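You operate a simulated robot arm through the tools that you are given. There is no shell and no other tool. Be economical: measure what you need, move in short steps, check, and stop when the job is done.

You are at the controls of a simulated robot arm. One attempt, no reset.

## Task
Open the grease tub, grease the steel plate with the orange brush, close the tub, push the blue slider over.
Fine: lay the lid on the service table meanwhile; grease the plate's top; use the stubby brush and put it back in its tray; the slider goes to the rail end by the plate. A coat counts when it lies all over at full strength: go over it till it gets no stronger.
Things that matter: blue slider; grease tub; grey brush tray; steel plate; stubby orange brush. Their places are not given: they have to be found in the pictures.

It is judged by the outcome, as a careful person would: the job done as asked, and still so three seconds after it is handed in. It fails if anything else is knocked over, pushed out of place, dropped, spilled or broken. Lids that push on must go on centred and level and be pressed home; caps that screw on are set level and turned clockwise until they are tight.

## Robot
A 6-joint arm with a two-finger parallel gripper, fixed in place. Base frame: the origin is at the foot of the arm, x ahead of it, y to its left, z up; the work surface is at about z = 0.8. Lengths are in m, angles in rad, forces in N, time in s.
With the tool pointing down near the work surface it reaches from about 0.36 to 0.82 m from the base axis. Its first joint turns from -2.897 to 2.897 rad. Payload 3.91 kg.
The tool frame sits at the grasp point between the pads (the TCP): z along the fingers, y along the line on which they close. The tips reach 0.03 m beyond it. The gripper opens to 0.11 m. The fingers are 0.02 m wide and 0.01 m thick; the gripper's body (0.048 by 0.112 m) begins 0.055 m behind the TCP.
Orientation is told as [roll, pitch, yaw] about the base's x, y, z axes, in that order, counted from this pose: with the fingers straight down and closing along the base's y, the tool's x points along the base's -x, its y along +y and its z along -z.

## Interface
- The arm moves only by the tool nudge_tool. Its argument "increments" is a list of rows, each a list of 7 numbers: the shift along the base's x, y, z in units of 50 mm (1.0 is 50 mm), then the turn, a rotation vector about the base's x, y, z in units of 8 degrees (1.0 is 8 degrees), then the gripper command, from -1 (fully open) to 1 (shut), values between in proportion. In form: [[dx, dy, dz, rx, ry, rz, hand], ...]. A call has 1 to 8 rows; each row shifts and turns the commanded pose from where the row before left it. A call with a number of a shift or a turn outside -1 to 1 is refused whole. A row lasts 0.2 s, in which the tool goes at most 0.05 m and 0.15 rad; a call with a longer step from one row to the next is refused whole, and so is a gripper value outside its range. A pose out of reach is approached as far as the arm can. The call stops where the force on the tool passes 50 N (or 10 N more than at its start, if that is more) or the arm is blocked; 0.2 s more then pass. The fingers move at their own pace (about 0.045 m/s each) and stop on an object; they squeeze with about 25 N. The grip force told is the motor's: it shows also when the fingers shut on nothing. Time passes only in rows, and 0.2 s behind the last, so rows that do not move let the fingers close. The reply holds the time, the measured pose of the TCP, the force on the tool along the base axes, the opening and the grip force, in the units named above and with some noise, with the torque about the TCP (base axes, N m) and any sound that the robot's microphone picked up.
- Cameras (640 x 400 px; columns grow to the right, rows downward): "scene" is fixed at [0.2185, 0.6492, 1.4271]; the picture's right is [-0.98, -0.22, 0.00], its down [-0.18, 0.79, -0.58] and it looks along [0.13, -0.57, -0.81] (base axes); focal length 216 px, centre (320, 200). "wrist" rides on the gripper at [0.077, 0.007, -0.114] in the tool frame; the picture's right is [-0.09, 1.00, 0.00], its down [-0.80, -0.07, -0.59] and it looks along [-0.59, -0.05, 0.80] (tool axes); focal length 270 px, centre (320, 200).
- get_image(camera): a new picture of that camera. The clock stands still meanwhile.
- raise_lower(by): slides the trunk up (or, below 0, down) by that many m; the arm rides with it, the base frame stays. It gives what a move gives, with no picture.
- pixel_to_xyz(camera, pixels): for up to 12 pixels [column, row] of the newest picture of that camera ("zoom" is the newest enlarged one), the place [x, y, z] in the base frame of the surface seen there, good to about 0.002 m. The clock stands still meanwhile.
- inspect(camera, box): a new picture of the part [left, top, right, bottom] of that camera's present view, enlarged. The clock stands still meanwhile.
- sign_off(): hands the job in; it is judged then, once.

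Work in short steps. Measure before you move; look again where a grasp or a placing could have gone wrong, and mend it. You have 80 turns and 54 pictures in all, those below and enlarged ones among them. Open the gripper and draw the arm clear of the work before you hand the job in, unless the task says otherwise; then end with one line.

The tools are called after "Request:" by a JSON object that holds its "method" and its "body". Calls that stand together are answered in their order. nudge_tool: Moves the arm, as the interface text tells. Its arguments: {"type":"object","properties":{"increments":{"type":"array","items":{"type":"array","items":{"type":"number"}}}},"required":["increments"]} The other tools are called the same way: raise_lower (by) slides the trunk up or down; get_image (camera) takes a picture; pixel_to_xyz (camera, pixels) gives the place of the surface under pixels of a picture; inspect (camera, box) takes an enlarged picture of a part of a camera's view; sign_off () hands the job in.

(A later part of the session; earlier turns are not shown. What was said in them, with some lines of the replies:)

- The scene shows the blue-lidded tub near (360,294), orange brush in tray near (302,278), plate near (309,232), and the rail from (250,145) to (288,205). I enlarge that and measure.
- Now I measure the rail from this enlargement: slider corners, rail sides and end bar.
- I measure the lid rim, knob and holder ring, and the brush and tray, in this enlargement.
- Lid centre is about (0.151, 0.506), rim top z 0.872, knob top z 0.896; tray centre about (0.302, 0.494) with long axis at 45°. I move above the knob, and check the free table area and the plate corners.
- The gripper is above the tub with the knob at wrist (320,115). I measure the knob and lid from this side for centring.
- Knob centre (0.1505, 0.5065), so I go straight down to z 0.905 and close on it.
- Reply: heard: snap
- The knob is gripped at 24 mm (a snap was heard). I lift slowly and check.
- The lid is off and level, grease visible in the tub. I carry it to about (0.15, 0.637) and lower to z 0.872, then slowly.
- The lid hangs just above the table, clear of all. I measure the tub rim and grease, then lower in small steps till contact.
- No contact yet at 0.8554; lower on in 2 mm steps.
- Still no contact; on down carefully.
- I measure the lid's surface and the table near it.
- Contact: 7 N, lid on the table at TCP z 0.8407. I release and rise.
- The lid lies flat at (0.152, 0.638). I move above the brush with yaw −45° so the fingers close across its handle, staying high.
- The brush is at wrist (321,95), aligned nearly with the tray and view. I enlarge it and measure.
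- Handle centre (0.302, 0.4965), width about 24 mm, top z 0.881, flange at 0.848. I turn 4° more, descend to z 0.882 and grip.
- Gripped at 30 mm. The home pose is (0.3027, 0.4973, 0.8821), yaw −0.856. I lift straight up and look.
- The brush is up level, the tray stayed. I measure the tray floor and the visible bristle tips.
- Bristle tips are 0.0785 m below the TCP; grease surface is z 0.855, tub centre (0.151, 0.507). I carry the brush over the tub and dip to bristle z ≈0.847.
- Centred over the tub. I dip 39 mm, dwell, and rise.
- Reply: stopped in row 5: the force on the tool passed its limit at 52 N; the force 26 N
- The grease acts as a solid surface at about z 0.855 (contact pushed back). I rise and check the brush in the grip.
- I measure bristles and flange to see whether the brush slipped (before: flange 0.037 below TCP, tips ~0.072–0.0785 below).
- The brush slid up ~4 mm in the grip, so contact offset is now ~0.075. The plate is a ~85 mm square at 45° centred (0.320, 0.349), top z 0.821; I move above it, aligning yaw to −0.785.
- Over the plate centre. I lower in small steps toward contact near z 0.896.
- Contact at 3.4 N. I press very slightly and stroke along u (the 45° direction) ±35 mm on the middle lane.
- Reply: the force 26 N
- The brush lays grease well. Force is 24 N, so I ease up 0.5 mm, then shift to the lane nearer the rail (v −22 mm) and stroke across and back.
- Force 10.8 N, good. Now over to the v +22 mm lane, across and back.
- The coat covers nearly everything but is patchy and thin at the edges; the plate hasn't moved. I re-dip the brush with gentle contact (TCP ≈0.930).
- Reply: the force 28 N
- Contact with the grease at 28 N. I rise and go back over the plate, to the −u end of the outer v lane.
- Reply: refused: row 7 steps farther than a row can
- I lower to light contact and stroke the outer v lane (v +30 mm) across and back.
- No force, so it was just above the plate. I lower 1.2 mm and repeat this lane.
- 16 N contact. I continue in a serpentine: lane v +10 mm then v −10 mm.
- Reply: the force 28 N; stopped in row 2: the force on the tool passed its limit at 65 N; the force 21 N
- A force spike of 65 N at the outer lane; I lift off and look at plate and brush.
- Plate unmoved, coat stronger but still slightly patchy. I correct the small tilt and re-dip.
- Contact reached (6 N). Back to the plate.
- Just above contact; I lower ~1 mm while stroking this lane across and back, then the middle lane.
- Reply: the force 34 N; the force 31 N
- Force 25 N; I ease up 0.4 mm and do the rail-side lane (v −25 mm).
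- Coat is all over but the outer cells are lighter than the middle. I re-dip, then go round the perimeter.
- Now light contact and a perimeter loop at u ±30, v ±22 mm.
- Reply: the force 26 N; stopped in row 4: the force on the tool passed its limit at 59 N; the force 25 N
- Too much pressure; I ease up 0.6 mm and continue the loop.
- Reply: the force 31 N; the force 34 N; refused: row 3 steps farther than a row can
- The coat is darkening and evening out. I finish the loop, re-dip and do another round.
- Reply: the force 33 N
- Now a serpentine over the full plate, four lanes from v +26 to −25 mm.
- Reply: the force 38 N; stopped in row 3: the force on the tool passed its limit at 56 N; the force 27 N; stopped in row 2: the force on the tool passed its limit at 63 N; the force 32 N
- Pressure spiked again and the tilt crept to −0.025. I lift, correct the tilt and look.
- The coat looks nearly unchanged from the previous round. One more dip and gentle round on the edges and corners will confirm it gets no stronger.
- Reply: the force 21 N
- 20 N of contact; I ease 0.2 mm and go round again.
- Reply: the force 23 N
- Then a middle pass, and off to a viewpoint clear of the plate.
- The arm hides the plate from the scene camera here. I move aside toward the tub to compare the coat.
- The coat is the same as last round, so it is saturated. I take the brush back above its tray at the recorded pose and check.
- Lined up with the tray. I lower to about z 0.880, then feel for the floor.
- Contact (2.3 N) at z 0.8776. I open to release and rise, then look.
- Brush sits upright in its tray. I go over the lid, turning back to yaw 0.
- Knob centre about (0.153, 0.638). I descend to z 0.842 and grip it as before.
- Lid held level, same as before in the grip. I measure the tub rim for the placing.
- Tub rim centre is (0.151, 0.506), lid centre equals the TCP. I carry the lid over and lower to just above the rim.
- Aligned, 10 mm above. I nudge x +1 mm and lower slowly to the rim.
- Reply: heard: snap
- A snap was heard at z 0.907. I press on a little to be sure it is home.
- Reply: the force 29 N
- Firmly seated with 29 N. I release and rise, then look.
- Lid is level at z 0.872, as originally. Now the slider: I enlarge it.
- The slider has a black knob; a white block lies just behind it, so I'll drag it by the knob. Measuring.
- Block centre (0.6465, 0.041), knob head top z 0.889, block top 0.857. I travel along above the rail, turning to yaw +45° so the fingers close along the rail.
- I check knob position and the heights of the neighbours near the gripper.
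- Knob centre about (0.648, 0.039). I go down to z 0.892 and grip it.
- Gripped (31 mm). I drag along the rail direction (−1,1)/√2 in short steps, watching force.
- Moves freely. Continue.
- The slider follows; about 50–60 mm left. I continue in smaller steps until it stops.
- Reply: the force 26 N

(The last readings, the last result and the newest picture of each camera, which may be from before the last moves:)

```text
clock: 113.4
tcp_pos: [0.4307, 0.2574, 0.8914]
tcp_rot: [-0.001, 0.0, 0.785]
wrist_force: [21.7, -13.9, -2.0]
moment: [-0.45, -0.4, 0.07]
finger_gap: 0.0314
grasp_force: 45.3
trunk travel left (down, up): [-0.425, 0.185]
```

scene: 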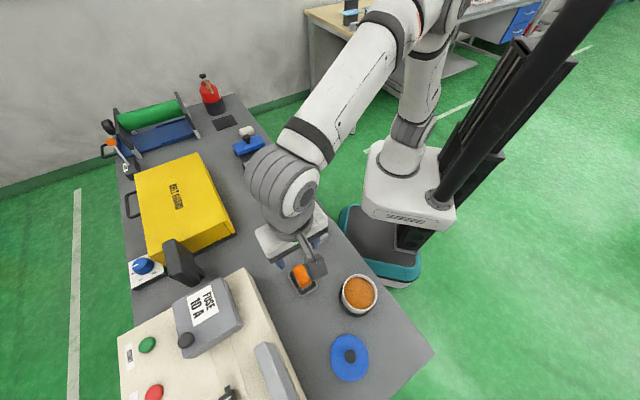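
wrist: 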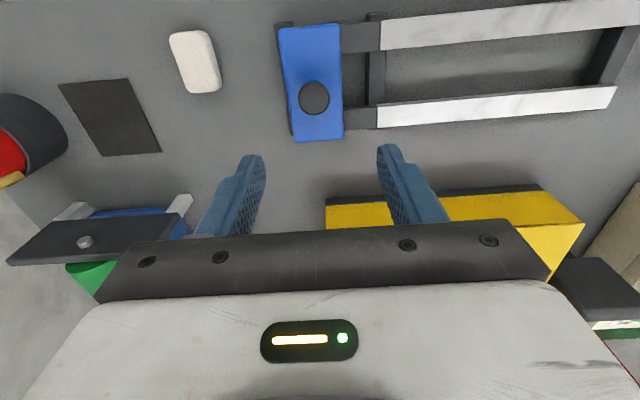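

Resistance of ~26 N: at the stop. A small extra push to confirm.

Request:
{"method": "nudge_tool", "body": {"increments": [[-0.04, 0.04, 0, 0, 0, 0, 1], [0, 0, 0, 0, 0, 0, 1]]}}

```text
clock: 114.2
tcp_pos: [0.4316, 0.2561, 0.8918]
tcp_rot: [-0.003, 0.0, 0.781]
wrist_force: [18.8, -16.9, -4.7]
moment: [-0.76, -0.25, 0.01]
finger_gap: 0.0313
grasp_force: 45.1
trunk travel left (down, up): [-0.425, 0.185]
stopped in row 2: the force on the tool passed its limit at 50 N (the readings are from after the stop); the commanded pose is now the measured one
```

It no longer moves, so it is at the end stop. I release, rise, back off toward clear air and check.

Request:
{"method": "nudge_tool", "body": {"increments": [[0, 0, 0, 0, 0, 0, -0.2], [0, 0, 0, 0, 0, 0, -0.2], [0, 0, 0, 0, 0, 0, -0.2], [0, 0, 0.6, 0, 0, 0, -0.2], [0, 0, 0.9, 0, 0, 0, -0.2], [0, 0, 0.9, 0, 0, 0, -0.2], [0, 0, 0.9, 0, 0, 0, -0.2]]}}

Request:
{"method": "nudge_tool", "body": {"increments": [[0.6, -0.6, 0.3, 0, 0, 0, -0.2], [0.6, -0.6, 0.3, 0, 0, 0, -0.2], [0.6, -0.6, 0.3, 0, 0, 0, -0.2], [0.6, -0.6, 0.3, 0, 0, 0, -0.2], [0, 0, 0, 0, 0, 0, -0.2]]}}

Request:
{"method": "get_image", "body": {"camera": "scene"}}

Request:
{"method": "inspect", "body": {"camera": "scene", "box": [230, 165, 390, 325]}}

```text
clock: 115.8
tcp_pos: [0.4287, 0.2593, 1.0572]
tcp_rot: [-0.003, 0.0, 0.783]
wrist_force: [0.1, 0.2, 0.0]
moment: [0.0, 0.01, -0.04]
finger_gap: 0.0662
grasp_force: 0.1
trunk travel left (down, up): [-0.425, 0.185]
```

```text
clock: 117.0
tcp_pos: [0.5477, 0.1406, 1.1183]
tcp_rot: [-0.003, 0.0, 0.784]
wrist_force: [0.0, 0.5, 0.3]
moment: [0.0, 0.03, 0.03]
finger_gap: 0.066
grasp_force: 0.1
trunk travel left (down, up): [-0.425, 0.185]
```

```text
4 pictures are left
```

scene: 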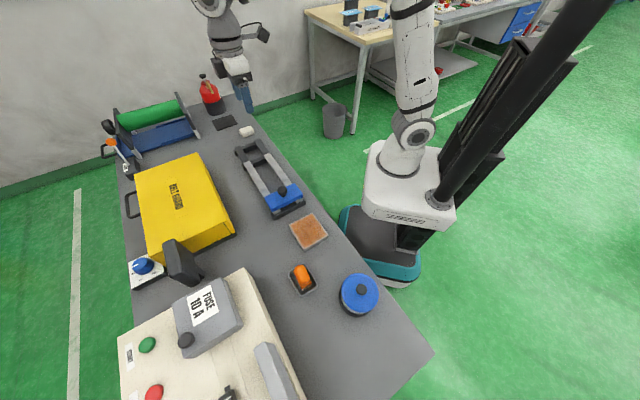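

```text
2.50 times, centred on (310, 245) of scene
5 turns are left
```

zoom: 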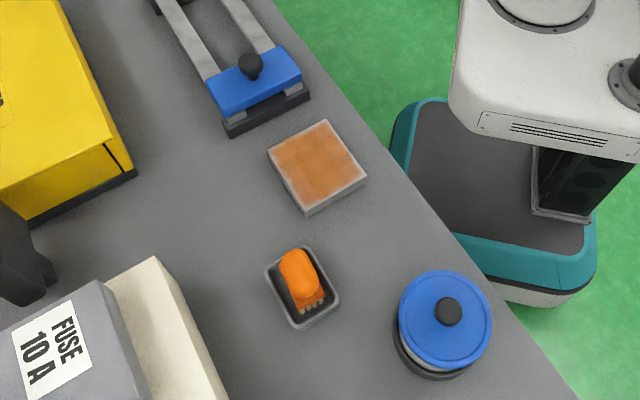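

Everything is in place: slider at the plate-end stop, plate greased, brush in tray, tub closed and arm clear. I hand in.

Request:
{"method": "sign_off", "body": {}}

```text
The job is handed in.
```

I greased the plate all over until the coat got no stronger, pressed the tub lid back on until it snapped, put the brush back in its tray, and slid the blue slider to the stop by the plate.
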